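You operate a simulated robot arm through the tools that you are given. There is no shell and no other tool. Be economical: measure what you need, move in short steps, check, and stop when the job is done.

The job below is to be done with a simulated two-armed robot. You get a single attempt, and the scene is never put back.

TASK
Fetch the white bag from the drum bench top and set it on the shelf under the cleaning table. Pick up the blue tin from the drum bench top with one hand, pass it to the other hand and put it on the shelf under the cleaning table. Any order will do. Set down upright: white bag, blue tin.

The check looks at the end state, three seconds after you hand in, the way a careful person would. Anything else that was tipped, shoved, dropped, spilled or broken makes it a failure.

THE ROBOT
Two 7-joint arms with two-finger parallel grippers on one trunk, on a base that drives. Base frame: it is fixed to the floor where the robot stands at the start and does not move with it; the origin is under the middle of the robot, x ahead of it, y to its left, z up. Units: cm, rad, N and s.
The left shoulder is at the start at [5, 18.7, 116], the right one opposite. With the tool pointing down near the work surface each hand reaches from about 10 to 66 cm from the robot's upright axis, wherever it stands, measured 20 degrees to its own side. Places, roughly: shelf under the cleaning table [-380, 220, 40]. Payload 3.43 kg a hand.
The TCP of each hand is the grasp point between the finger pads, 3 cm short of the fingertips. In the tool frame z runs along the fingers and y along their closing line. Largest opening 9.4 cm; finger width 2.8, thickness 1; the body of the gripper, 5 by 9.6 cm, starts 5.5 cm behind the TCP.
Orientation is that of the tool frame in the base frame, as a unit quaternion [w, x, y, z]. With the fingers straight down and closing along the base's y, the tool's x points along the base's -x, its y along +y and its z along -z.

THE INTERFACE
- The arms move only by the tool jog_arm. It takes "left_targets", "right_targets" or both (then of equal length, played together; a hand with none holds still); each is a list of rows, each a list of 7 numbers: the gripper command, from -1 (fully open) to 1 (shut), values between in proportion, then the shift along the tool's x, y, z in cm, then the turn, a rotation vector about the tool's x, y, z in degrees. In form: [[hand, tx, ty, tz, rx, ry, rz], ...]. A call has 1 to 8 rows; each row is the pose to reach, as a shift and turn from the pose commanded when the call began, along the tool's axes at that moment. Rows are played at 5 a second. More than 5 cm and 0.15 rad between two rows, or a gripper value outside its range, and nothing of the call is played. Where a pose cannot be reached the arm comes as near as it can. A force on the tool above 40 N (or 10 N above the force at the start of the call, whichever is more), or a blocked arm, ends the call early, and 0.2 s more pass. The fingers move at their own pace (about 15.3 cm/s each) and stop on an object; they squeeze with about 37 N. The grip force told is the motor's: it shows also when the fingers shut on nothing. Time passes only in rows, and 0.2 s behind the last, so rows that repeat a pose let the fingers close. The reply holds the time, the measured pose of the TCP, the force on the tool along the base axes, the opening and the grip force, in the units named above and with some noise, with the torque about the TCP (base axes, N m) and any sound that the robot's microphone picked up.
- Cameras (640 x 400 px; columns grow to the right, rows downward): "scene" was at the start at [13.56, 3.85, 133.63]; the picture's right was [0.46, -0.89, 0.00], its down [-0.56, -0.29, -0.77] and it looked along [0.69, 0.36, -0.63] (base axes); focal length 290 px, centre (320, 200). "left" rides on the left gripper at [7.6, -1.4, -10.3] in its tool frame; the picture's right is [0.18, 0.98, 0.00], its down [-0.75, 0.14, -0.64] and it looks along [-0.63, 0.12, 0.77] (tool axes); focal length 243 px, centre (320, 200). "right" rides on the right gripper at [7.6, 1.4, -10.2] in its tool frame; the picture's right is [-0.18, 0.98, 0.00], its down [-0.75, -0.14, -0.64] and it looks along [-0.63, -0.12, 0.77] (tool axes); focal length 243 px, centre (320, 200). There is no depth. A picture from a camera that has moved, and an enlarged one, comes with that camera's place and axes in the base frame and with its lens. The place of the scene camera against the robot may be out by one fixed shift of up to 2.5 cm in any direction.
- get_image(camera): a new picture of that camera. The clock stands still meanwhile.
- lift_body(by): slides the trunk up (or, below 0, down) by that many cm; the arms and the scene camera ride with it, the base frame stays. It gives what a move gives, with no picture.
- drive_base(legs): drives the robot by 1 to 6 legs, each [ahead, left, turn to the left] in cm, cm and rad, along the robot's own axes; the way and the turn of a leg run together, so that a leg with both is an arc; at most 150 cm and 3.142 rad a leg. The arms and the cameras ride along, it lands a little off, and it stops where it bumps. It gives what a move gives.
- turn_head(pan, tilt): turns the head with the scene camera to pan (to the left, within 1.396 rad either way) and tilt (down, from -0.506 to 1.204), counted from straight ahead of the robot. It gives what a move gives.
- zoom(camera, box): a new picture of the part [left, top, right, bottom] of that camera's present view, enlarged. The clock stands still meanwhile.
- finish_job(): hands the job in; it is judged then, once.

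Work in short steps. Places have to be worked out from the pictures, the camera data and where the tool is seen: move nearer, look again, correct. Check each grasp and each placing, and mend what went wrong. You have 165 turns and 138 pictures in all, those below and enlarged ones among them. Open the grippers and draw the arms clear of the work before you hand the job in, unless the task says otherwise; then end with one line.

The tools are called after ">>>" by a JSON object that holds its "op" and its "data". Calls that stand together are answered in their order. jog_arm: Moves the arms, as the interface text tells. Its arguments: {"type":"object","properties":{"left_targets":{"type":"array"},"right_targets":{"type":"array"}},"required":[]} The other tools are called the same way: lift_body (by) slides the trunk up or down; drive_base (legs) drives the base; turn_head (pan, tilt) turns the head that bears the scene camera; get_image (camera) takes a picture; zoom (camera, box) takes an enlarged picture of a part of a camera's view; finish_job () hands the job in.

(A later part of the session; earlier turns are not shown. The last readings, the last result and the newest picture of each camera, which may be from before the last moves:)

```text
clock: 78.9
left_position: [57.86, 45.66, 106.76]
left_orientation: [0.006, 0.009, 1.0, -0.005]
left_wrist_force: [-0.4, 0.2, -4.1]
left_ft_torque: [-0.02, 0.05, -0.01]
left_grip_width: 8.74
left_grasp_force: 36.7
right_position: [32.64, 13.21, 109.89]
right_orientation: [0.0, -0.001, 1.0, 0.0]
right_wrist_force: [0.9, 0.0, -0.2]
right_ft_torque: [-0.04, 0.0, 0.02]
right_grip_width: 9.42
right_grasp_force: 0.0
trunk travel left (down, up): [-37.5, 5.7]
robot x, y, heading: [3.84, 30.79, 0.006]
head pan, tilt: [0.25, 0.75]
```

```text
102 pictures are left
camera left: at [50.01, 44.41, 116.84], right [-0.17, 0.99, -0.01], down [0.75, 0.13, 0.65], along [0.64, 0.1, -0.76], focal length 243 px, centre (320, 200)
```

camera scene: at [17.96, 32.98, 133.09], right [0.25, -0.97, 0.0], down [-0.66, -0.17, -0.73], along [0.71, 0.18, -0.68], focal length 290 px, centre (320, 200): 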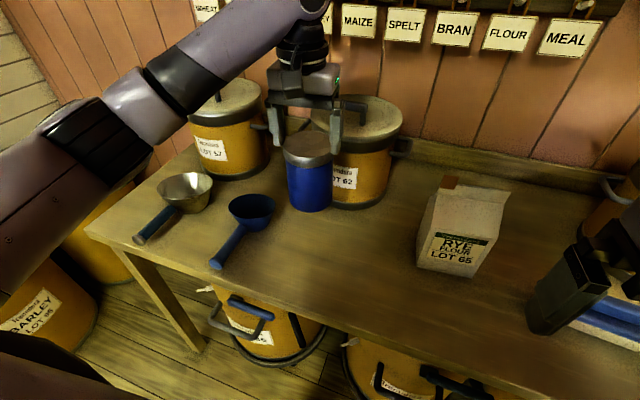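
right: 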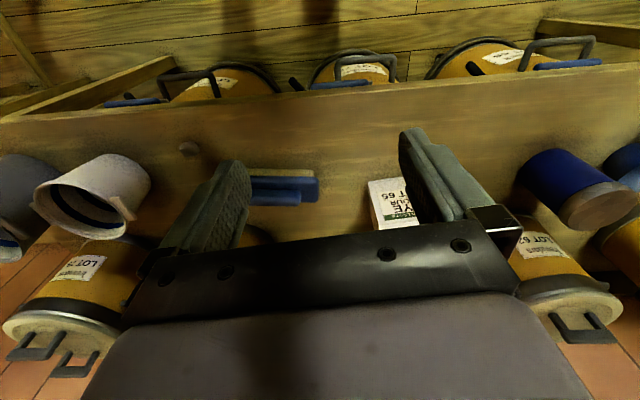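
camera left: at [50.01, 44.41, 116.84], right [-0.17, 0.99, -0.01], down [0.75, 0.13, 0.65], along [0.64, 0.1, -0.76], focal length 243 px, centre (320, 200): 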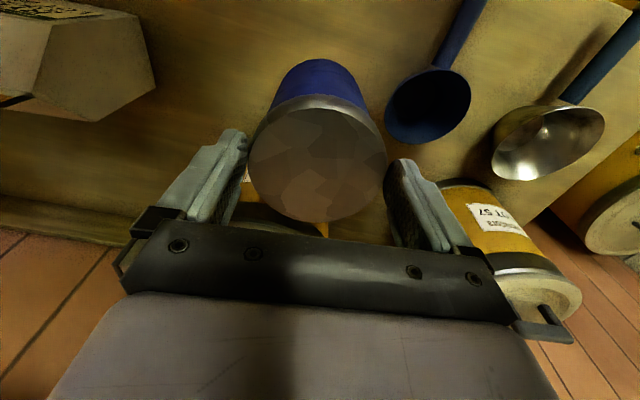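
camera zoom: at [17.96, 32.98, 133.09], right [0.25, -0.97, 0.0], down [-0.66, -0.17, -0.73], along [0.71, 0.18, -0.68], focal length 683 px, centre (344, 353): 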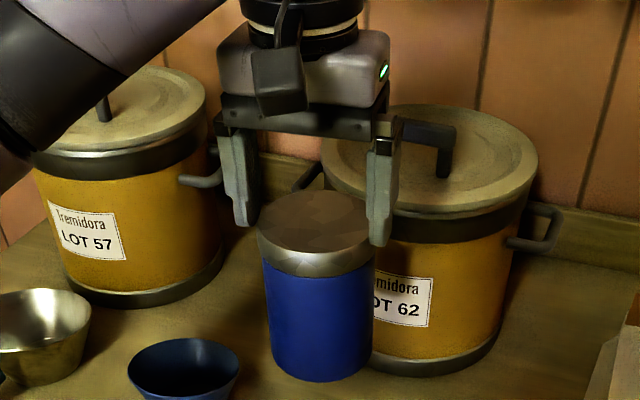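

The tin slid down to the fingertips and is held off-centre, which is precarious. I lower it straight back to the bench to regrip better.

>>> {"op": "jog_arm", "data": {"left_targets": [[1, 0, 0, 2, 0, 0, 0], [1, 0, 0, 4, 0, 0, 0], [1, 0, 0, 6, 0, 0, 0], [1, 0, 0, 8, 0, 0, 0], [1, 0, 0, 8, 0, 0, 0]]}}

>>> {"op": "zoom", "data": {"camera": "scene", "box": [230, 90, 390, 260]}}

>>> {"op": "get_image", "data": {"camera": "left"}}

```text
clock: 80.1
left_position: [57.92, 45.6, 98.67]
left_orientation: [0.006, 0.01, 1.0, -0.005]
left_wrist_force: [0.5, -0.2, -4.1]
left_ft_torque: [0.0, 0.03, -0.03]
left_grip_width: 8.7
left_grasp_force: 36.8
right_position: [32.72, 13.22, 109.86]
right_orientation: [0.001, -0.002, 1.0, 0.001]
right_wrist_force: [-0.4, -1.0, 0.4]
right_ft_torque: [-0.04, -0.01, -0.02]
right_grip_width: 9.38
right_grasp_force: 0.1
trunk travel left (down, up): [-37.5, 5.7]
robot x, y, heading: [3.92, 30.85, 0.002]
head pan, tilt: [0.25, 0.75]
```

```text
2.35 times, centred on (310, 175) of scene
camera zoom: at [17.99, 32.99, 133.09], right [0.25, -0.97, 0.0], down [-0.66, -0.17, -0.73], along [0.71, 0.18, -0.68], focal length 683 px, centre (344, 259)
```

zoom: 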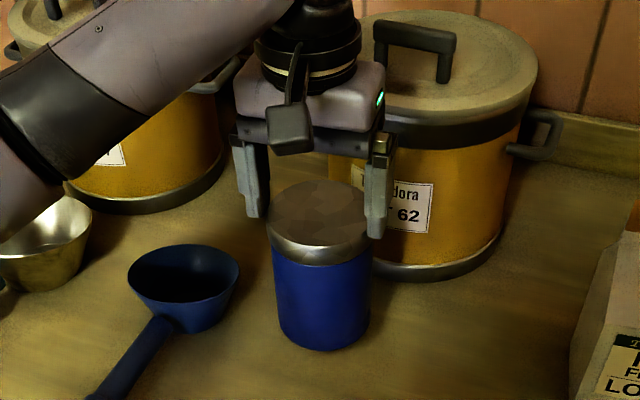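

```text
100 pictures are left
camera left: at [50.14, 44.4, 108.77], right [-0.17, 0.99, -0.01], down [0.75, 0.13, 0.65], along [0.64, 0.1, -0.76], focal length 243 px, centre (320, 200)
```

left: 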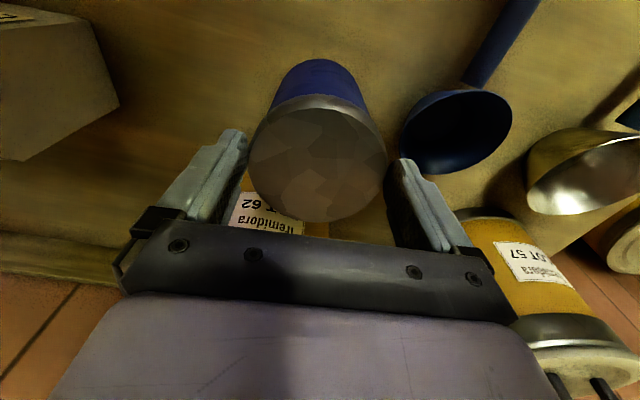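

Only the fingertips hold the lid, and the bottom is about 3 cm above the bench. I lower gently until the force shows contact.

>>> {"op": "jog_arm", "data": {"left_targets": [[1, 0, 0, 1, 0, 0, 0], [1, 0, 0, 2, 0, 0, 0], [1, 0, 0, 2.5, 0, 0, 0], [1, 0, 0, 3, 0, 0, 0], [1, 0, 0, 3.3, 0, 0, 0], [1, 0, 0, 3.6, 0, 0, 0]]}}

>>> {"op": "zoom", "data": {"camera": "scene", "box": [230, 100, 390, 260]}}

```text
clock: 81.5
left_position: [58.04, 45.51, 95.29]
left_orientation: [0.007, 0.009, 1.0, -0.005]
left_wrist_force: [-0.6, 2.4, 6.5]
left_ft_torque: [0.57, 0.22, 0.08]
left_grip_width: 8.71
left_grasp_force: 36.6
right_position: [32.61, 13.22, 109.94]
right_orientation: [0.0, -0.001, 1.0, 0.0]
right_wrist_force: [-0.5, 0.1, 0.9]
right_ft_torque: [-0.02, -0.01, 0.01]
right_grip_width: 9.41
right_grasp_force: 0.1
trunk travel left (down, up): [-37.5, 5.7]
robot x, y, heading: [4.08, 30.81, 0.002]
head pan, tilt: [0.25, 0.75]
```

```text
2.50 times, centred on (310, 180) of scene
camera zoom: at [17.89, 32.97, 133.13], right [0.25, -0.97, 0.0], down [-0.66, -0.17, -0.73], along [0.71, 0.18, -0.68], focal length 726 px, centre (345, 250)
```

zoom: 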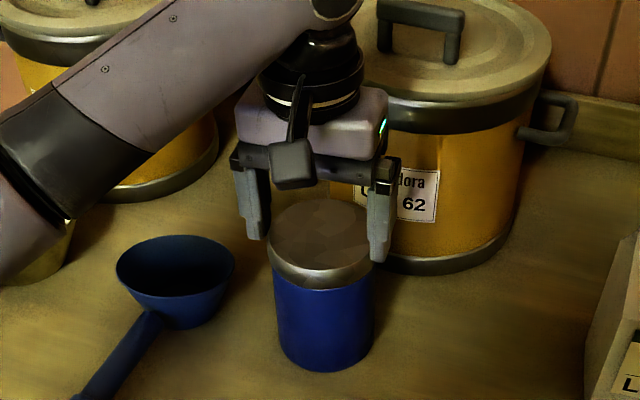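

Force reversed to +6.5 N, so the tin stands on the bench again. I open, re-measure, and regrip deeper with a slow lift test.

>>> {"op": "jog_arm", "data": {"left_targets": [[-1, 0, 0, 0, 0, 0, 0], [-1, 0, 0, -1, 0, 0, 0], [-1, 0, 0, -3, 0, 0, 0], [-1, 0, 0, -3, 0, 0, 0]]}}

>>> {"op": "zoom", "data": {"camera": "left", "box": [160, 40, 480, 240]}}

>>> {"op": "zoom", "data": {"camera": "scene", "box": [230, 100, 390, 260]}}

```text
clock: 82.5
left_position: [58.09, 45.64, 98.09]
left_orientation: [0.006, 0.008, 1.0, -0.005]
left_wrist_force: [0.1, 0.0, -0.5]
left_ft_torque: [-0.03, 0.01, -0.03]
left_grip_width: 9.38
left_grasp_force: 0.0
right_position: [32.72, 13.29, 109.82]
right_orientation: [-0.001, 0.0, 1.0, -0.001]
right_wrist_force: [-0.5, -0.9, 0.2]
right_ft_torque: [0.0, -0.04, 0.0]
right_grip_width: 9.4
right_grasp_force: 0.1
trunk travel left (down, up): [-37.5, 5.7]
robot x, y, heading: [4.09, 31.13, 0.002]
head pan, tilt: [0.25, 0.75]
```

```text
2.00 times, centred on (320, 140) of left
camera zoom: at [50.15, 44.36, 108.17], right [-0.17, 0.99, -0.01], down [0.75, 0.13, 0.65], along [0.64, 0.1, -0.76], focal length 485 px, centre (320, 320)
```

zoom: 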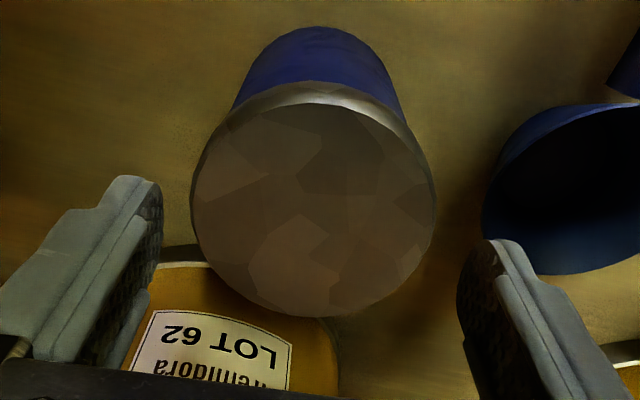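

```text
2.50 times, centred on (310, 180) of scene
camera zoom: at [17.96, 32.98, 133.09], right [0.25, -0.97, 0.0], down [-0.66, -0.17, -0.73], along [0.71, 0.18, -0.68], focal length 726 px, centre (345, 250)
```

zoom: 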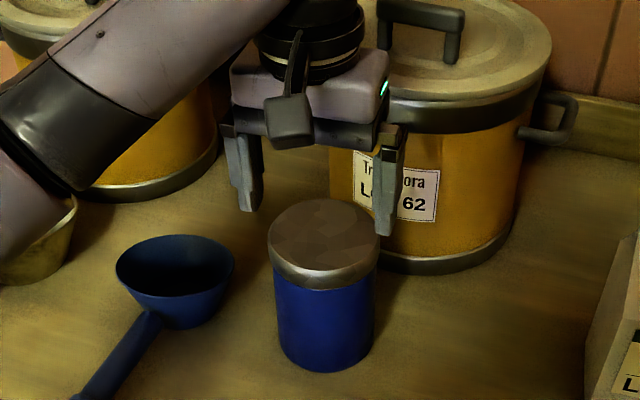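

Working from the near and far lid rims, the true centre is [59.4, 45.3], so I had gripped 1.3 cm too near. I shift by that, descend to z≈88 and close.

>>> {"op": "jog_arm", "data": {"left_targets": [[-1, -1.2, -0.2, 0, 0, 0, 0], [-1, -1.2, -0.2, 3, 0, 0, 0], [-1, -1.2, -0.2, 6, 0, 0, 0], [-1, -1.2, -0.2, 8, 0, 0, 0], [-1, -1.2, -0.2, 10, 0, 0, 0], [-1, -1.2, -0.2, 10, 0, 0, 0]]}}

>>> {"op": "get_image", "data": {"camera": "left"}}

```text
clock: 83.9
left_position: [59.35, 45.17, 88.2]
left_orientation: [0.004, 0.01, 1.0, -0.005]
left_wrist_force: [-0.4, 0.9, -0.4]
left_ft_torque: [0.0, -0.01, -0.02]
left_grip_width: 9.39
left_grasp_force: 0.2
right_position: [32.78, 13.24, 109.82]
right_orientation: [0.0, -0.001, 1.0, 0.0]
right_wrist_force: [0.2, -0.1, -0.3]
right_ft_torque: [0.01, 0.01, -0.01]
right_grip_width: 9.43
right_grasp_force: 0.1
trunk travel left (down, up): [-37.5, 5.7]
robot x, y, heading: [4.12, 30.64, 0.001]
head pan, tilt: [0.25, 0.75]
```

```text
96 pictures are left
camera left: at [51.47, 43.95, 98.18], right [-0.17, 0.99, -0.01], down [0.75, 0.13, 0.65], along [0.64, 0.1, -0.76], focal length 243 px, centre (320, 200)
```

left: 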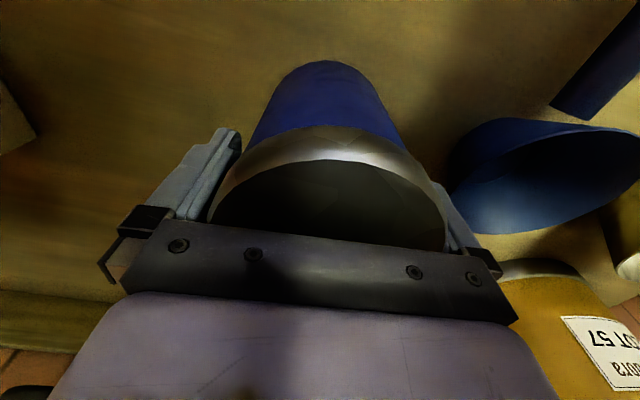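

Both fingers are beside the lid again with no force. I close, then lift only 3 cm slowly to test the grip.

>>> {"op": "jog_arm", "data": {"left_targets": [[1, 0, 0, 0, 0, 0, 0], [1, 0, 0, 0, 0, 0, 0], [1, 0, 0, 0, 0, 0, 0], [1, 0, 0, -0.6, 0, 0, 0], [1, 0, 0, -1.4, 0, 0, 0], [1, 0, 0, -2.2, 0, 0, 0], [1, 0, 0, -3, 0, 0, 0], [1, 0, 0, -3, 0, 0, 0]]}}

>>> {"op": "get_image", "data": {"camera": "left"}}

>>> {"op": "zoom", "data": {"camera": "scene", "box": [230, 100, 390, 260]}}

```text
clock: 85.7
left_position: [59.32, 45.41, 91.08]
left_orientation: [0.005, 0.009, 1.0, -0.006]
left_wrist_force: [1.1, -0.5, -3.2]
left_ft_torque: [-0.01, -0.03, 0.0]
left_grip_width: 8.85
left_grasp_force: 36.9
right_position: [32.72, 13.35, 109.86]
right_orientation: [0.0, 0.0, 1.0, 0.0]
right_wrist_force: [-0.8, -0.1, 0.5]
right_ft_torque: [-0.02, 0.0, -0.01]
right_grip_width: 9.37
right_grasp_force: 0.1
trunk travel left (down, up): [-37.5, 5.7]
robot x, y, heading: [3.92, 30.61, 0.007]
head pan, tilt: [0.25, 0.75]
```

```text
95 pictures are left
camera left: at [51.44, 44.06, 101.22], right [-0.17, 0.99, -0.01], down [0.75, 0.13, 0.65], along [0.64, 0.1, -0.76], focal length 243 px, centre (320, 200)
```

left: 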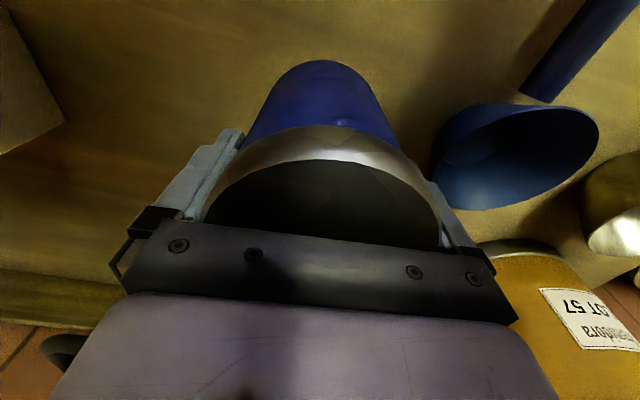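

```text
2.50 times, centred on (310, 180) of scene
camera zoom: at [17.99, 32.99, 133.09], right [0.25, -0.97, 0.0], down [-0.66, -0.17, -0.73], along [0.71, 0.18, -0.68], focal length 726 px, centre (345, 250)
```

zoom: 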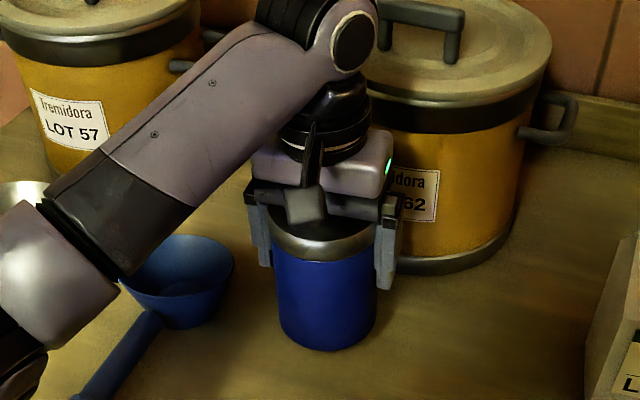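

The grip holds now, with no slip at 8.85 cm. I lift it to z≈112 while the right hand starts to yaw 45° left for the hand-over.

>>> {"op": "jog_arm", "data": {"left_targets": [[1, 0, 0, -2.5, 0, 0, 0], [1, 0, 0, -6, 0, 0, 0], [1, 0, 0, -10, 0, 0, 0], [1, 0, 0, -14, 0, 0, 0], [1, 0, 0, -18, 0, 0, 0], [1, 0, 0, -21, 0, 0, 0]], "right_targets": [[-1, -1, 0, 0, 0, 0, -7.5], [-1, -2, 0, 0, 0, 0, -15], [-1, -3, 0, 0, 0, 0, -22.5], [-1, -4, -1, 0, 0, 0, -30], [-1, -4, -2, 0, 0, 0, -37.5], [-1, -4, -3, 0, 0, 0, -45]]}}

>>> {"op": "get_image", "data": {"camera": "left"}}

```text
clock: 87.1
left_position: [59.04, 45.54, 112.23]
left_orientation: [0.005, 0.009, 1.0, -0.005]
left_wrist_force: [0.4, -0.1, -3.4]
left_ft_torque: [-0.05, 0.02, -0.02]
left_grip_width: 8.83
left_grasp_force: 37.2
right_position: [36.65, 10.33, 109.81]
right_orientation: [0.0, -0.386, 0.923, -0.001]
right_wrist_force: [0.3, 0.2, 0.0]
right_ft_torque: [0.01, 0.01, 0.0]
right_grip_width: 9.42
right_grasp_force: 0.0
trunk travel left (down, up): [-37.5, 5.7]
robot x, y, heading: [4.26, 31.06, 0.003]
head pan, tilt: [0.25, 0.75]
```

```text
93 pictures are left
camera left: at [51.16, 44.2, 122.25], right [-0.17, 0.99, -0.01], down [0.75, 0.13, 0.65], along [0.64, 0.1, -0.76], focal length 243 px, centre (320, 200)
```

left: 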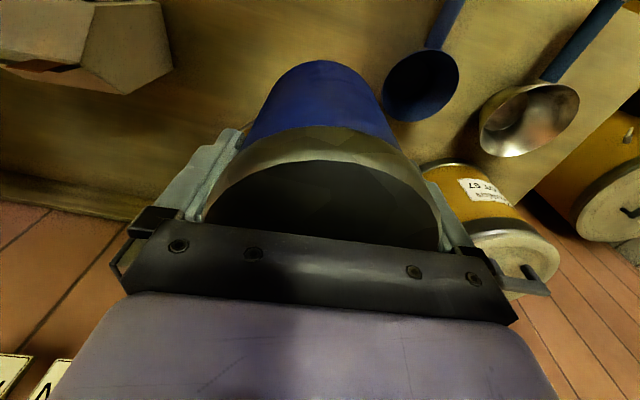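

The tin is steady. I pitch the right hand 68° toward horizontal, while the left brings the tin to about [46, 37, 112].

>>> {"op": "jog_arm", "data": {"left_targets": [[1, 1.5, -1, 0, 0, 0, 0], [1, 3, -2, 0, 0, 0, 0], [1, 5, -3, 0, 0, 0, 0], [1, 7, -4, 0, 0, 0, 0], [1, 9, -5, 0, 0, 0, 0], [1, 11, -6, 0, 0, 0, 0], [1, 12, -7, 0, 0, 0, 0], [1, 13, -8, 0, 0, 0, 0]], "right_targets": [[-1, 0, 0, 0, 0, -8.5, 0], [-1, 0, 0, 0, 0, -17, 0], [-1, 0, 0, 0, 0, -25.5, 0], [-1, 0, 0, 0, 0, -34, 0], [-1, 0, 0, 0, 0, -42.5, 0], [-1, 0, 0, 0, 0, -51, 0], [-1, 0, 0, 0, 0, -59.5, 0], [-1, 0, 0, 0, 0, -68, 0]]}}

>>> {"op": "get_image", "data": {"camera": "right"}}

>>> {"op": "get_image", "data": {"camera": "scene"}}

```text
clock: 88.9
left_position: [45.91, 37.7, 111.99]
left_orientation: [0.005, 0.009, 1.0, -0.005]
left_wrist_force: [0.1, -0.9, -3.7]
left_ft_torque: [0.05, -0.02, -0.02]
left_grip_width: 8.83
left_grasp_force: 36.6
right_position: [41.21, 8.59, 110.23]
right_orientation: [0.517, -0.319, 0.765, 0.215]
right_wrist_force: [-0.2, 0.1, -0.2]
right_ft_torque: [0.05, 0.03, -0.01]
right_grip_width: 9.39
right_grasp_force: 0.1
right hand out of reach, approached as far as the arm can: row 5, 6, 7, 8
trunk travel left (down, up): [-37.5, 5.7]
robot x, y, heading: [4.04, 30.93, 0.004]
head pan, tilt: [0.25, 0.75]
```

```text
92 pictures are left
camera right: at [31.5, 0.95, 107.08], right [-0.65, 0.74, 0.17], down [-0.12, -0.32, 0.94], along [0.75, 0.59, 0.3], focal length 243 px, centre (320, 200)
```

right: 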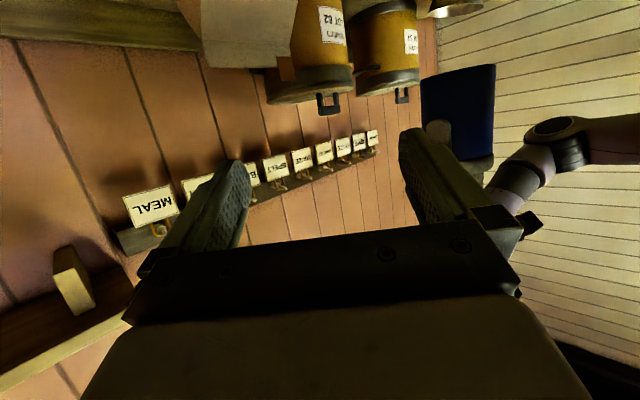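

```text
91 pictures are left
camera scene: at [18.01, 32.92, 133.09], right [0.25, -0.97, 0.0], down [-0.66, -0.17, -0.73], along [0.71, 0.18, -0.68], focal length 290 px, centre (320, 200)
```

scene: 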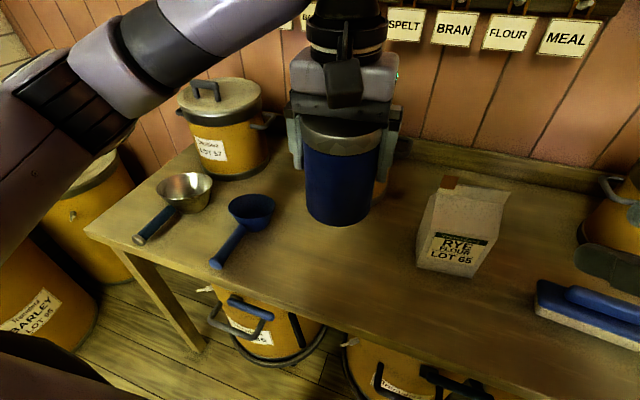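

The right hand reached its slant (68°). However, the left's fingertips sit only 5 cm above the tin's bottom, leaving too little room for the right fingers. I set the tin back on the bench to regrip it higher, on the lid only.

>>> {"op": "jog_arm", "data": {"left_targets": [[1, -2, 2, 4, 0, 0, 0], [1, -4, 3, 8, 0, 0, 0], [1, -6, 3, 12, 0, 0, 0], [1, -6, 3, 16, 0, 0, 0], [1, -6, 3, 20, 0, 0, 0], [1, -6, 3, 22, 0, 0, 0], [1, -6, 3, 23, 0, 0, 0], [1, -6, 3, 23.6, 0, 0, 0]]}}

```text
clock: 90.7
left_position: [52.17, 40.39, 88.51]
left_orientation: [0.006, 0.01, 1.0, -0.005]
left_wrist_force: [-0.7, 0.2, -4.0]
left_ft_torque: [0.02, -0.03, 0.02]
left_grip_width: 8.83
left_grasp_force: 37.3
right_position: [41.08, 8.62, 110.19]
right_orientation: [0.516, -0.318, 0.766, 0.215]
right_wrist_force: [-0.6, -0.3, 0.3]
right_ft_torque: [0.0, 0.0, 0.0]
right_grip_width: 9.38
right_grasp_force: 0.2
trunk travel left (down, up): [-37.5, 5.7]
robot x, y, heading: [3.83, 30.84, 0.001]
head pan, tilt: [0.25, 0.75]
```

The tin is still hanging (−4 N), so I lower a few more millimetres until it touches.

>>> {"op": "jog_arm", "data": {"left_targets": [[1, 0, 0, 0.2, 0, 0, 0], [1, 0, 0, 0.4, 0, 0, 0], [1, 0, 0, 0.6, 0, 0, 0]]}}

```text
clock: 91.5
left_position: [52.16, 40.46, 88.15]
left_orientation: [0.006, 0.01, 1.0, -0.005]
left_wrist_force: [-4.5, 0.6, 9.8]
left_ft_torque: [0.68, 0.47, 0.2]
left_grip_width: 8.81
left_grasp_force: 37.0
right_position: [41.08, 8.66, 110.39]
right_orientation: [0.516, -0.319, 0.765, 0.215]
right_wrist_force: [-0.3, 0.2, 1.0]
right_ft_torque: [0.0, 0.01, 0.0]
right_grip_width: 9.41
right_grasp_force: 0.1
trunk travel left (down, up): [-37.5, 5.7]
robot x, y, heading: [4.04, 30.77, 0.006]
head pan, tilt: [0.25, 0.75]
```

It is in contact (+10 N). I open, rise 2 cm, close on the lid alone, and lift 2 cm slowly.

>>> {"op": "jog_arm", "data": {"left_targets": [[-1, 0, 0, 0.1, 0, 0, 0], [-1, 0, 0, 0.1, 0, 0, 0], [-1, 0, 0, -1.7, 0, 0, 0], [1, 0, 0, -1.7, 0, 0, 0], [1, 0, 0, -1.7, 0, 0, 0], [1, 0, 0, -1.7, 0, 0, 0], [1, 0, 0, -2.5, 0, 0, 0], [1, 0, 0, -3.5, 0, 0, 0]]}}

>>> {"op": "get_image", "data": {"camera": "left"}}

>>> {"op": "zoom", "data": {"camera": "scene", "box": [230, 100, 390, 260]}}

```text
clock: 93.3
left_position: [52.11, 40.39, 91.36]
left_orientation: [0.005, 0.009, 1.0, -0.005]
left_wrist_force: [0.1, 0.4, -3.8]
left_ft_torque: [0.0, 0.01, -0.03]
left_grip_width: 8.86
left_grasp_force: 37.6
right_position: [41.12, 8.78, 110.25]
right_orientation: [0.516, -0.319, 0.765, 0.215]
right_wrist_force: [0.8, 0.8, 0.4]
right_ft_torque: [-0.01, -0.02, 0.02]
right_grip_width: 9.38
right_grasp_force: 0.0
trunk travel left (down, up): [-37.5, 5.7]
robot x, y, heading: [3.92, 31.18, 0.007]
head pan, tilt: [0.25, 0.75]
```

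```text
90 pictures are left
camera left: at [44.31, 39.2, 101.44], right [-0.17, 0.99, -0.01], down [0.75, 0.13, 0.65], along [0.64, 0.1, -0.76], focal length 243 px, centre (320, 200)
```

left: 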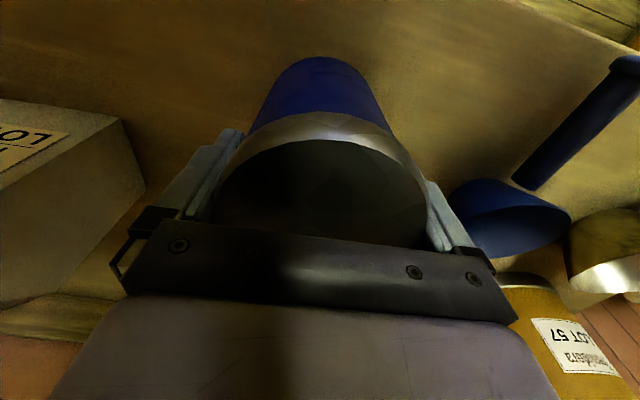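

```text
2.50 times, centred on (310, 180) of scene
camera zoom: at [17.98, 32.98, 133.09], right [0.25, -0.97, 0.0], down [-0.66, -0.17, -0.73], along [0.71, 0.18, -0.68], focal length 726 px, centre (345, 250)
```

zoom: 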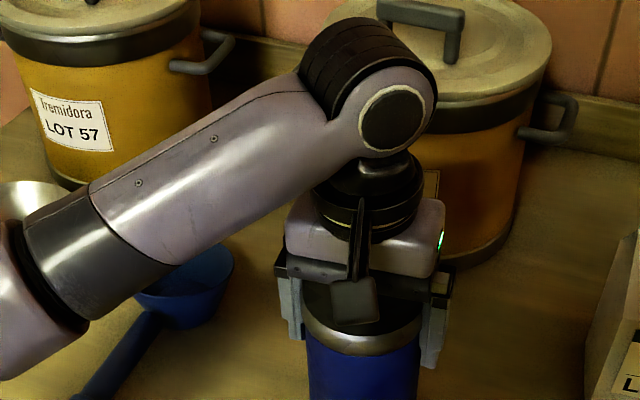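

The tin is held firmly by the lid, with its fingertips about 6.7 cm above its bottom. I lift it to the hand-over point [47, 36, 114] and bring the right hand to a standoff.

>>> {"op": "jog_arm", "data": {"left_targets": [[1, 0, 0, -2, 0, 0, 0], [1, 0, 0, -5, 0, 0, 0], [1, 0, 0, -8, 0, 0, 0], [1, 1, -1, -11, 0, 0, 0], [1, 2, -2, -14, 0, 0, 0], [1, 3, -3, -17, 0, 0, 0], [1, 4, -4, -20, 0, 0, 0], [1, 5, -4.4, -22.6, 0, 0, 0]], "right_targets": [[-1, -0.8, 1.9, 1.2, 0, 0, 0], [-1, -1.6, 3.8, 2.4, 0, 0, 0], [-1, -2.5, 5.6, 3.6, 0, 0, 0], [-1, -3.3, 7.5, 4.8, 0, 0, 0], [-1, -4.1, 9.4, 6, 0, 0, 0], [-1, -5, 11.2, 7.3, 0, 0, 0], [-1, -5.8, 13.1, 8.5, 0, 0, 0], [-1, -6.6, 15, 9.7, 0, 0, 0]]}}

>>> {"op": "get_image", "data": {"camera": "right"}}

>>> {"op": "get_image", "data": {"camera": "scene"}}

```text
clock: 95.1
left_position: [46.7, 36.38, 113.94]
left_orientation: [0.005, 0.009, 1.0, -0.006]
left_wrist_force: [-0.6, 0.0, -3.5]
left_ft_torque: [0.03, 0.0, 0.01]
left_grip_width: 8.85
left_grasp_force: 36.7
right_position: [40.56, 28.55, 113.23]
right_orientation: [0.516, -0.318, 0.765, 0.215]
right_wrist_force: [0.6, -0.1, 0.4]
right_ft_torque: [-0.02, -0.01, 0.03]
right_grip_width: 9.41
right_grasp_force: 0.1
right hand out of reach, approached as far as the arm can: row 1, 2, 3, 4, 5, 6, 7, 8
trunk travel left (down, up): [-37.5, 5.7]
robot x, y, heading: [4.11, 31.26, -0.001]
head pan, tilt: [0.25, 0.75]
```

```text
88 pictures are left
camera right: at [30.81, 20.81, 110.05], right [-0.65, 0.74, 0.17], down [-0.12, -0.32, 0.94], along [0.75, 0.59, 0.3], focal length 243 px, centre (320, 200)
```

right: 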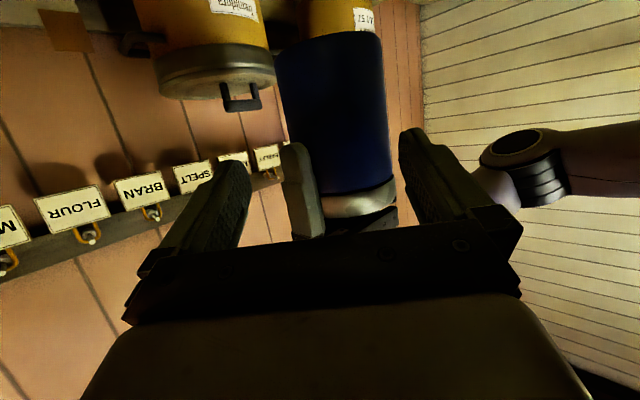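

```text
87 pictures are left
camera scene: at [17.95, 33.02, 133.09], right [0.25, -0.97, 0.0], down [-0.66, -0.17, -0.73], along [0.71, 0.18, -0.68], focal length 290 px, centre (320, 200)
```

scene: 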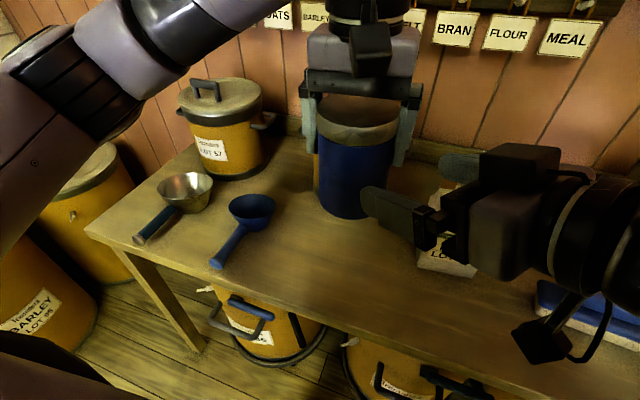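

The right hand is close to its standoff, about 1.2 cm off sideways. I correct and approach in small steps, checking where it actually lands.

>>> {"op": "jog_arm", "data": {"right_targets": [[-1, 0.7, 0.6, 0.5, 0, 0, 0], [-1, 1.4, 1.2, 1.5, 0, 0, 0], [-1, 1.4, 1.2, 3, 0, 0, 0], [-1, 1.4, 1.2, 3, 0, 0, 0]]}}

>>> {"op": "get_image", "data": {"camera": "right"}}

```text
clock: 96.1
left_position: [46.85, 36.39, 113.99]
left_orientation: [0.005, 0.009, 1.0, -0.005]
left_wrist_force: [0.3, 0.2, -3.6]
left_ft_torque: [0.01, 0.01, 0.0]
left_grip_width: 8.82
left_grasp_force: 36.7
right_position: [41.23, 30.75, 110.82]
right_orientation: [0.516, -0.318, 0.765, 0.215]
right_wrist_force: [0.3, -0.1, -0.1]
right_ft_torque: [0.02, -0.02, -0.01]
right_grip_width: 9.37
right_grasp_force: 0.0
trunk travel left (down, up): [-37.5, 5.7]
robot x, y, heading: [4.0, 30.42, -0.001]
head pan, tilt: [0.25, 0.75]
```

```text
86 pictures are left
camera right: at [31.57, 23.14, 107.58], right [-0.65, 0.74, 0.17], down [-0.12, -0.32, 0.94], along [0.75, 0.59, 0.3], focal length 243 px, centre (320, 200)
```

right: 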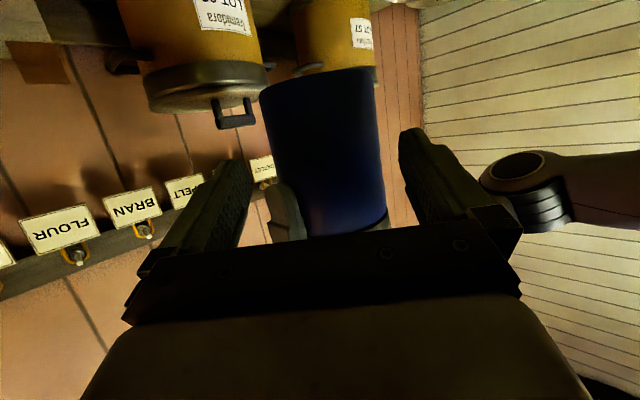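

The right hand is tracking now and lateral alignment is good. To avoid finger interference I turn the left hand (and the tin) 45° about the vertical, so that both closing lines are parallel, with the right fingers below the left.

>>> {"op": "jog_arm", "data": {"left_targets": [[1, 0, 0, 0, 0, 0, -7.5], [1, 0, 0, 0, 0, 0, -15], [1, 0, 0, 0, 0, 0, -22.5], [1, 0, 0, 0, 0, 0, -30], [1, 0, 0, 0, 0, 0, -37.5], [1, 0, 0, 0, 0, 0, -45]]}}

>>> {"op": "get_image", "data": {"camera": "right"}}

>>> {"op": "get_image", "data": {"camera": "scene"}}

```text
clock: 97.5
left_position: [46.88, 36.37, 114.01]
left_orientation: [0.003, -0.375, 0.927, -0.007]
left_wrist_force: [-0.1, 0.6, -3.4]
left_ft_torque: [0.02, 0.0, 0.01]
left_grip_width: 8.83
left_grasp_force: 37.1
right_position: [41.26, 30.66, 110.82]
right_orientation: [0.516, -0.318, 0.765, 0.215]
right_wrist_force: [-0.6, -0.2, -0.4]
right_ft_torque: [0.01, -0.01, 0.02]
right_grip_width: 9.43
right_grasp_force: 0.2
trunk travel left (down, up): [-37.5, 5.7]
robot x, y, heading: [3.85, 30.62, 0.006]
head pan, tilt: [0.25, 0.75]
```

```text
85 pictures are left
camera right: at [31.57, 23.13, 107.59], right [-0.65, 0.74, 0.17], down [-0.12, -0.32, 0.94], along [0.75, 0.59, 0.3], focal length 243 px, centre (320, 200)
```

right: 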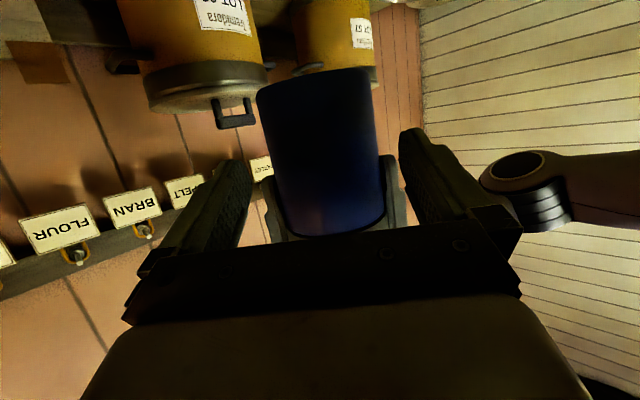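

```text
84 pictures are left
camera scene: at [17.98, 32.98, 133.09], right [0.25, -0.97, 0.0], down [-0.66, -0.17, -0.73], along [0.71, 0.18, -0.68], focal length 290 px, centre (320, 200)
```

scene: 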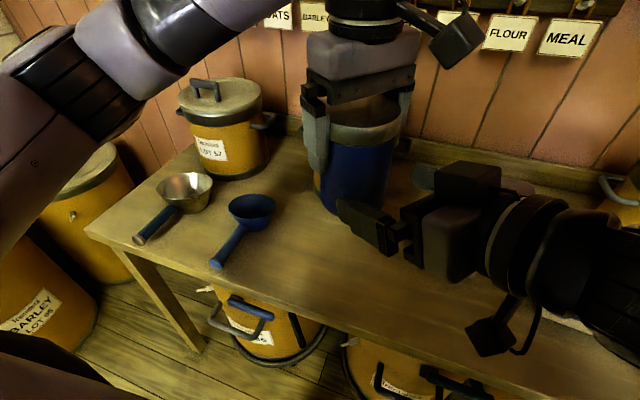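

Alignment is good: the tin's axis is at about [46.7, 36.2]. I approach 8.3 cm straight along the right tool.

>>> {"op": "jog_arm", "data": {"right_targets": [[-1, 0, 0, 1.5, 0, 0, 0], [-1, 0, 0, 3, 0, 0, 0], [-1, 0, 0, 4.5, 0, 0, 0], [-1, 0, 0, 6, 0, 0, 0], [-1, 0, 0, 7.2, 0, 0, 0], [-1, 0, 0, 8.2, 0, 0, 0], [-1, 0, 0, 8.2, 0, 0, 0]]}}

>>> {"op": "get_image", "data": {"camera": "right"}}

>>> {"op": "zoom", "data": {"camera": "scene", "box": [260, 50, 500, 290]}}

```text
clock: 99.1
left_position: [46.88, 36.53, 113.99]
left_orientation: [0.004, -0.377, 0.926, -0.005]
left_wrist_force: [13.8, 18.9, -8.8]
left_ft_torque: [0.06, -0.05, -0.22]
left_grip_width: 8.79
left_grasp_force: 37.6
right_position: [46.51, 36.2, 107.72]
right_orientation: [0.517, -0.318, 0.765, 0.214]
right_wrist_force: [-13.5, -19.9, 3.4]
right_ft_torque: [1.14, -0.74, 0.23]
right_grip_width: 9.41
right_grasp_force: 0.1
trunk travel left (down, up): [-37.5, 5.7]
robot x, y, heading: [3.87, 31.18, 0.004]
head pan, tilt: [0.25, 0.75]
```

```text
83 pictures are left
camera right: at [36.91, 28.5, 104.54], right [-0.65, 0.74, 0.17], down [-0.12, -0.32, 0.94], along [0.75, 0.59, 0.3], focal length 243 px, centre (320, 200)
```

right: 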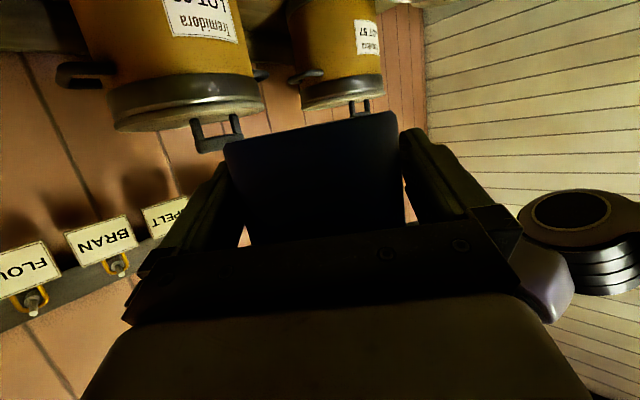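

```text
1.67 times, centred on (380, 170) of scene
camera zoom: at [17.98, 32.97, 133.09], right [0.25, -0.97, 0.0], down [-0.66, -0.17, -0.73], along [0.71, 0.18, -0.68], focal length 484 px, centre (220, 250)
```

zoom: 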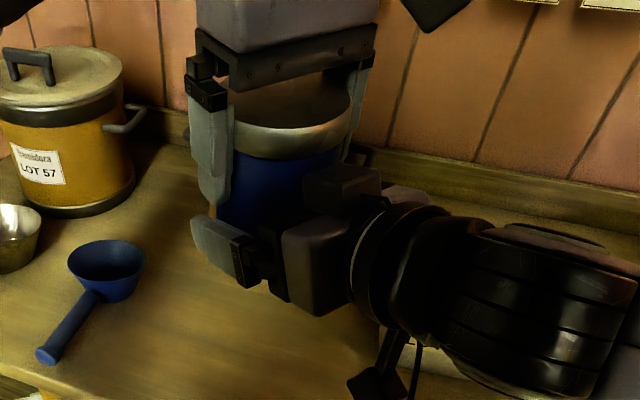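

The palm pushes the tin slightly (about 24 N), so I back off 0.5 cm and close the right fingers.

>>> {"op": "jog_arm", "data": {"right_targets": [[-1, 0, 0, -0.5, 0, 0, 0], [-1, 0, 0, -0.5, 0, 0, 0], [1, 0, 0, -0.5, 0, 0, 0], [1, 0, 0, -0.5, 0, 0, 0], [1, 0, 0, -0.5, 0, 0, 0], [1, 0, 0, -0.5, 0, 0, 0]]}}

>>> {"op": "get_image", "data": {"camera": "right"}}

```text
clock: 100.5
left_position: [46.77, 36.29, 114.09]
left_orientation: [0.003, -0.372, 0.928, -0.008]
left_wrist_force: [-7.8, 2.5, 3.3]
left_ft_torque: [0.33, 0.77, -0.18]
left_grip_width: 8.79
left_grasp_force: 37.1
right_position: [46.42, 35.82, 107.74]
right_orientation: [0.516, -0.318, 0.766, 0.214]
right_wrist_force: [7.9, -3.7, -4.3]
right_ft_torque: [-0.17, -0.25, 0.13]
right_grip_width: 9.13
right_grasp_force: 36.6
trunk travel left (down, up): [-37.5, 5.7]
robot x, y, heading: [4.08, 30.98, 0.003]
head pan, tilt: [0.25, 0.75]
```

```text
81 pictures are left
camera right: at [36.67, 28.18, 104.67], right [-0.65, 0.74, 0.17], down [-0.12, -0.32, 0.94], along [0.75, 0.59, 0.3], focal length 243 px, centre (320, 200)
```

right: 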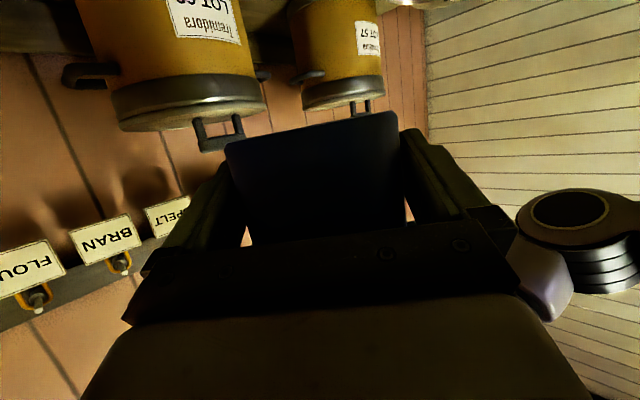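

The right fingers close at 9.13 cm with 37 N, though I expected a narrower body. I relieve the small side load and test the right grip by pulling up slightly with the left before trusting it.

>>> {"op": "jog_arm", "data": {"right_targets": [[1, 0, -0.15, 0, 0, 0, 0], [1, 0, -0.15, 0, 0, 0, 0], [1, 0, -0.15, 0, 0, 0, 0], [1, 0, -0.15, 0, 0, 0, 0]], "left_targets": [[1, 0, 0, 0, 0, 0, 0], [1, 0, 0, 0, 0, 0, 0], [1, 0, 0, -0.15, 0, 0, 0], [1, 0, 0, -0.3, 0, 0, 0]]}}

>>> {"op": "zoom", "data": {"camera": "scene", "box": [300, 100, 440, 230]}}

```text
clock: 101.5
left_position: [46.71, 36.25, 114.18]
left_orientation: [0.002, -0.373, 0.928, -0.008]
left_wrist_force: [-12.4, -9.4, -5.3]
left_ft_torque: [-0.14, -0.24, -0.3]
left_grip_width: 8.82
left_grasp_force: 36.6
right_position: [46.45, 35.84, 108.04]
right_orientation: [0.517, -0.318, 0.765, 0.217]
right_wrist_force: [12.9, 7.8, 1.7]
right_ft_torque: [-0.38, 0.99, 0.3]
right_grip_width: 9.14
right_grasp_force: 37.0
trunk travel left (down, up): [-37.5, 5.7]
robot x, y, heading: [4.16, 30.94, 0.005]
head pan, tilt: [0.25, 0.75]
```

```text
3.08 times, centred on (370, 165) of scene
camera zoom: at [17.98, 32.98, 133.09], right [0.25, -0.97, 0.0], down [-0.66, -0.17, -0.73], along [0.71, 0.18, -0.68], focal length 893 px, centre (166, 308)
```

zoom: 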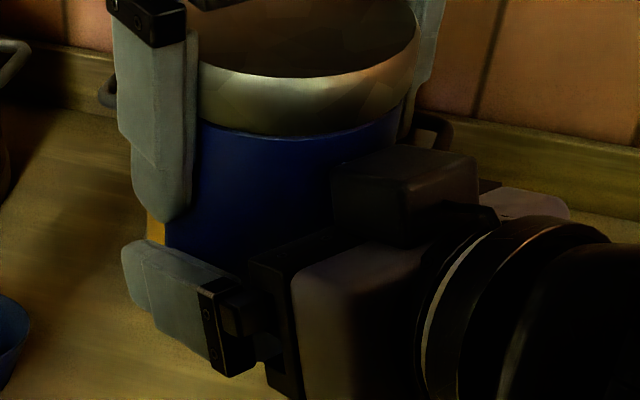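

The right hand was dragged along without slipping, so its grip is real. I undo the pull and ease the left fingers open to just about lid width, to see whether the right carries the weight.

>>> {"op": "jog_arm", "data": {"left_targets": [[1, 0, 0, 0.2, 0, 0, 0], [1, 0, 0, 0.3, 0, 0, 0], [-0.91, 0, 0, 0.3, 0, 0, 0], [-0.93, 0, 0, 0.3, 0, 0, 0], [-0.93, 0, 0, 0.3, 0, 0, 0], [-0.93, 0, 0, 0.3, 0, 0, 0]]}}

>>> {"op": "zoom", "data": {"camera": "scene", "box": [280, 60, 480, 260]}}

```text
clock: 102.9
left_position: [46.88, 36.34, 113.96]
left_orientation: [0.003, -0.375, 0.927, -0.007]
left_wrist_force: [-0.3, 0.2, 0.1]
left_ft_torque: [0.0, 0.0, 0.02]
left_grip_width: 9.07
left_grasp_force: 0.1
right_position: [46.39, 35.75, 107.85]
right_orientation: [0.515, -0.319, 0.766, 0.215]
right_wrist_force: [-0.3, 0.5, -3.7]
right_ft_torque: [-0.01, 0.0, -0.01]
right_grip_width: 9.14
right_grasp_force: 37.7
trunk travel left (down, up): [-37.5, 5.7]
robot x, y, heading: [4.14, 30.67, 0.003]
head pan, tilt: [0.25, 0.75]
```

```text
2.00 times, centred on (380, 160) of scene
camera zoom: at [17.98, 32.98, 133.09], right [0.25, -0.97, 0.0], down [-0.66, -0.17, -0.73], along [0.71, 0.18, -0.68], focal length 580 px, centre (200, 280)
```

zoom: 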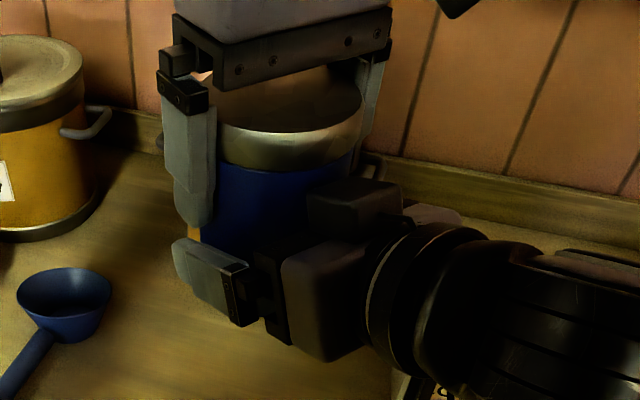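

The right hand now carries the full 3.7 N with no torque. I open the left fully and raise it clear.

>>> {"op": "jog_arm", "data": {"left_targets": [[-1, 0, 0, 0, 0, 0, 0], [-1, 0, 0, -2, 0, 0, 0], [-1, 0, 0, -5, 0, 0, 0], [-1, 0, 0, -9, 0, 0, 0], [-1, 0, 0, -12, 0, 0, 0]]}}

>>> {"op": "get_image", "data": {"camera": "left"}}

>>> {"op": "get_image", "data": {"camera": "scene"}}

```text
clock: 104.1
left_position: [46.82, 36.36, 126.07]
left_orientation: [0.003, -0.375, 0.927, -0.006]
left_wrist_force: [-0.2, -0.1, 0.4]
left_ft_torque: [0.01, 0.0, -0.03]
left_grip_width: 9.38
left_grasp_force: 0.0
right_position: [46.42, 35.64, 107.88]
right_orientation: [0.516, -0.318, 0.766, 0.214]
right_wrist_force: [0.4, 0.0, -3.8]
right_ft_torque: [0.01, 0.01, 0.0]
right_grip_width: 9.11
right_grasp_force: 37.0
trunk travel left (down, up): [-37.5, 5.7]
robot x, y, heading: [4.18, 30.99, 0.001]
head pan, tilt: [0.25, 0.75]
```

```text
78 pictures are left
camera left: at [42.04, 30.24, 136.29], right [-0.81, 0.58, -0.02], down [0.44, 0.63, 0.64], along [0.38, 0.51, -0.77], focal length 243 px, centre (320, 200)
```

left: 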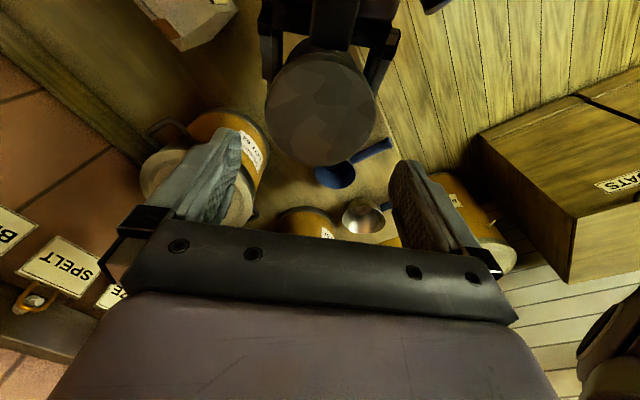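

```text
77 pictures are left
camera scene: at [17.95, 32.97, 133.09], right [0.25, -0.97, 0.0], down [-0.66, -0.17, -0.73], along [0.71, 0.18, -0.68], focal length 290 px, centre (320, 200)
```

scene: 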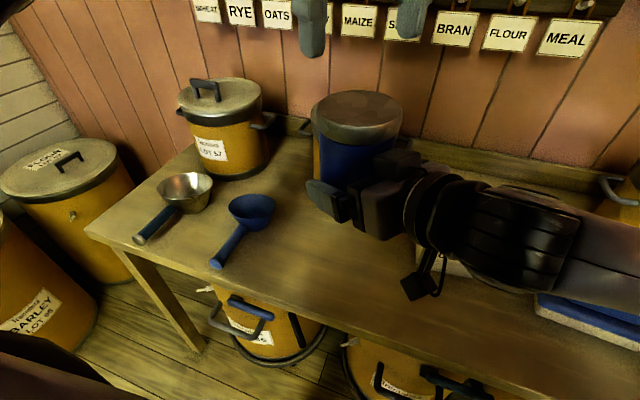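

The hand-over worked. Next I move the right hand with the tin aside to y≈0, while the left starts turning to point to the right (−y) for the bag.

>>> {"op": "jog_arm", "data": {"right_targets": [[1, 0.9, -3.1, -3, 0, 0, 0], [1, 1.9, -6.2, -6, 0, 0, 0], [1, 2.8, -9.2, -8.9, 0, 0, 0], [1, 3.7, -12.3, -11.9, 0, 0, 0], [1, 4.7, -15.4, -14.9, 0, 0, 0], [1, 5.6, -18.5, -17.9, 0, 0, 0], [1, 6.5, -21.5, -20.8, 0, 0, 0], [1, 7.45, -24.6, -23.8, 0, 0, 0]], "left_targets": [[-1, 0, 0, 0, 0, 0, 8.5], [-1, 0, 0, 0, 0, 0, 17], [-1, 0, 0, 0, 0, 0, 25.5], [-1, 0, 0, 0, 0, 0, 34], [-1, 0, 0, 0, 0, 0, 42.5], [-1, 0, 0, 0, 0, 0, 51], [-1, 0, 0, 0, 0, 0, 59.5], [-1, 0, 0, 0, 0, 0, 68]]}}

>>> {"op": "get_image", "data": {"camera": "scene"}}

```text
clock: 105.9
left_position: [46.58, 36.5, 125.89]
left_orientation: [0.006, 0.209, 0.978, -0.004]
left_wrist_force: [-0.5, 0.0, 0.0]
left_ft_torque: [0.01, 0.0, -0.01]
left_grip_width: 9.38
left_grasp_force: 0.0
right_position: [46.41, 9.21, 109.3]
right_orientation: [0.516, -0.318, 0.766, 0.215]
right_wrist_force: [0.1, -0.2, -4.2]
right_ft_torque: [0.03, 0.03, -0.06]
right_grip_width: 9.15
right_grasp_force: 36.8
right hand out of reach, approached as far as the arm can: row 7, 8
trunk travel left (down, up): [-37.5, 5.7]
robot x, y, heading: [3.89, 30.87, 0.005]
head pan, tilt: [0.25, 0.75]
```

```text
76 pictures are left
camera scene: at [17.98, 32.95, 133.09], right [0.25, -0.97, 0.0], down [-0.66, -0.17, -0.73], along [0.71, 0.18, -0.68], focal length 290 px, centre (320, 200)
```

scene: 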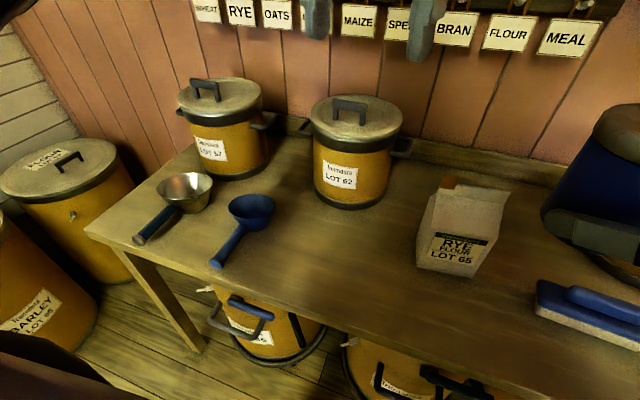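

Both are fine. I finish the left's yaw to −90° and turn the right hand (with the tin) back to point straight ahead.

>>> {"op": "jog_arm", "data": {"right_targets": [[1, 0, 0, 0, 5.2, 0, 2.1], [1, 0, 0, 0, 10.4, 0, 4.2], [1, 0, 0, 0, 15.7, 0, 6.3], [1, 0, 0, 0, 20.9, 0, 8.4], [1, 0, 0, 0, 26.1, 0, 10.5], [1, 0, 0, 0, 31.3, 0, 12.6], [1, 0, 0, 0, 36.5, 0, 14.7], [1, 0, 0, 0, 41.8, 0, 16.8]], "left_targets": [[-1, 0, 0, 0, 0, 0, 8.25], [-1, 0, 0, 0, 0, 0, 16.5], [-1, 0, 0, 0, 0, 0, 24.75], [-1, 0, 0, 0, 0, 0, 33], [-1, 0, 0, 0, 0, 0, 41.25], [-1, 0, 0, 0, 0, 0, 49.5], [-1, 0, 0, 0, 0, 0, 57.75], [-1, 0, 0, 0, 0, 0, 66]]}}

>>> {"op": "get_image", "data": {"camera": "scene"}}

>>> {"op": "get_image", "data": {"camera": "left"}}

```text
clock: 107.7
left_position: [46.81, 36.53, 125.96]
left_orientation: [0.007, 0.708, 0.706, 0.0]
left_wrist_force: [0.2, -0.1, 1.0]
left_ft_torque: [-0.01, 0.02, -0.02]
left_grip_width: 9.41
left_grasp_force: 0.0
right_position: [48.3, 9.87, 109.41]
right_orientation: [0.56, 0.0, 0.829, -0.001]
right_wrist_force: [0.0, -1.1, -3.5]
right_ft_torque: [-0.01, 0.02, 0.0]
right_grip_width: 9.08
right_grasp_force: 37.0
right hand out of reach, approached as far as the arm can: row 4, 5, 6, 7, 8
trunk travel left (down, up): [-37.5, 5.7]
robot x, y, heading: [3.75, 30.76, 0.005]
head pan, tilt: [0.25, 0.75]
```

```text
75 pictures are left
camera scene: at [18.0, 32.99, 133.09], right [0.25, -0.97, 0.0], down [-0.66, -0.17, -0.73], along [0.71, 0.18, -0.68], focal length 290 px, centre (320, 200)
```

scene: 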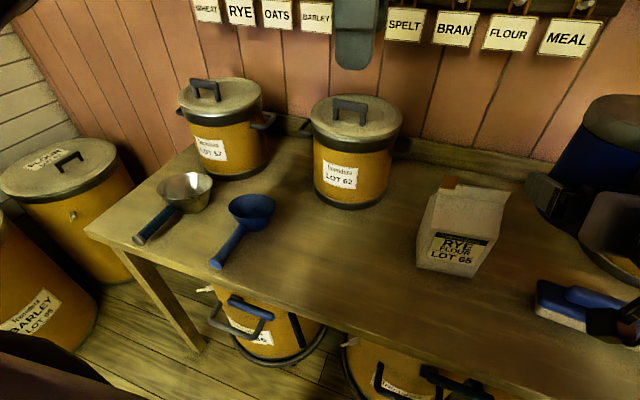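

```text
74 pictures are left
camera left: at [45.13, 44.19, 136.0], right [0.98, 0.18, 0.01], down [0.13, -0.75, 0.65], along [0.12, -0.64, -0.76], focal length 243 px, centre (320, 200)
```

left: 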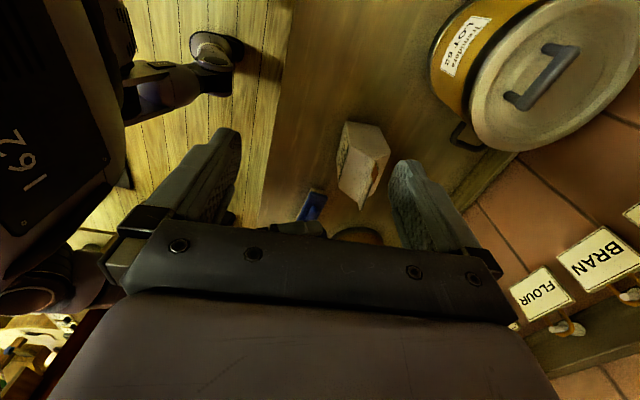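

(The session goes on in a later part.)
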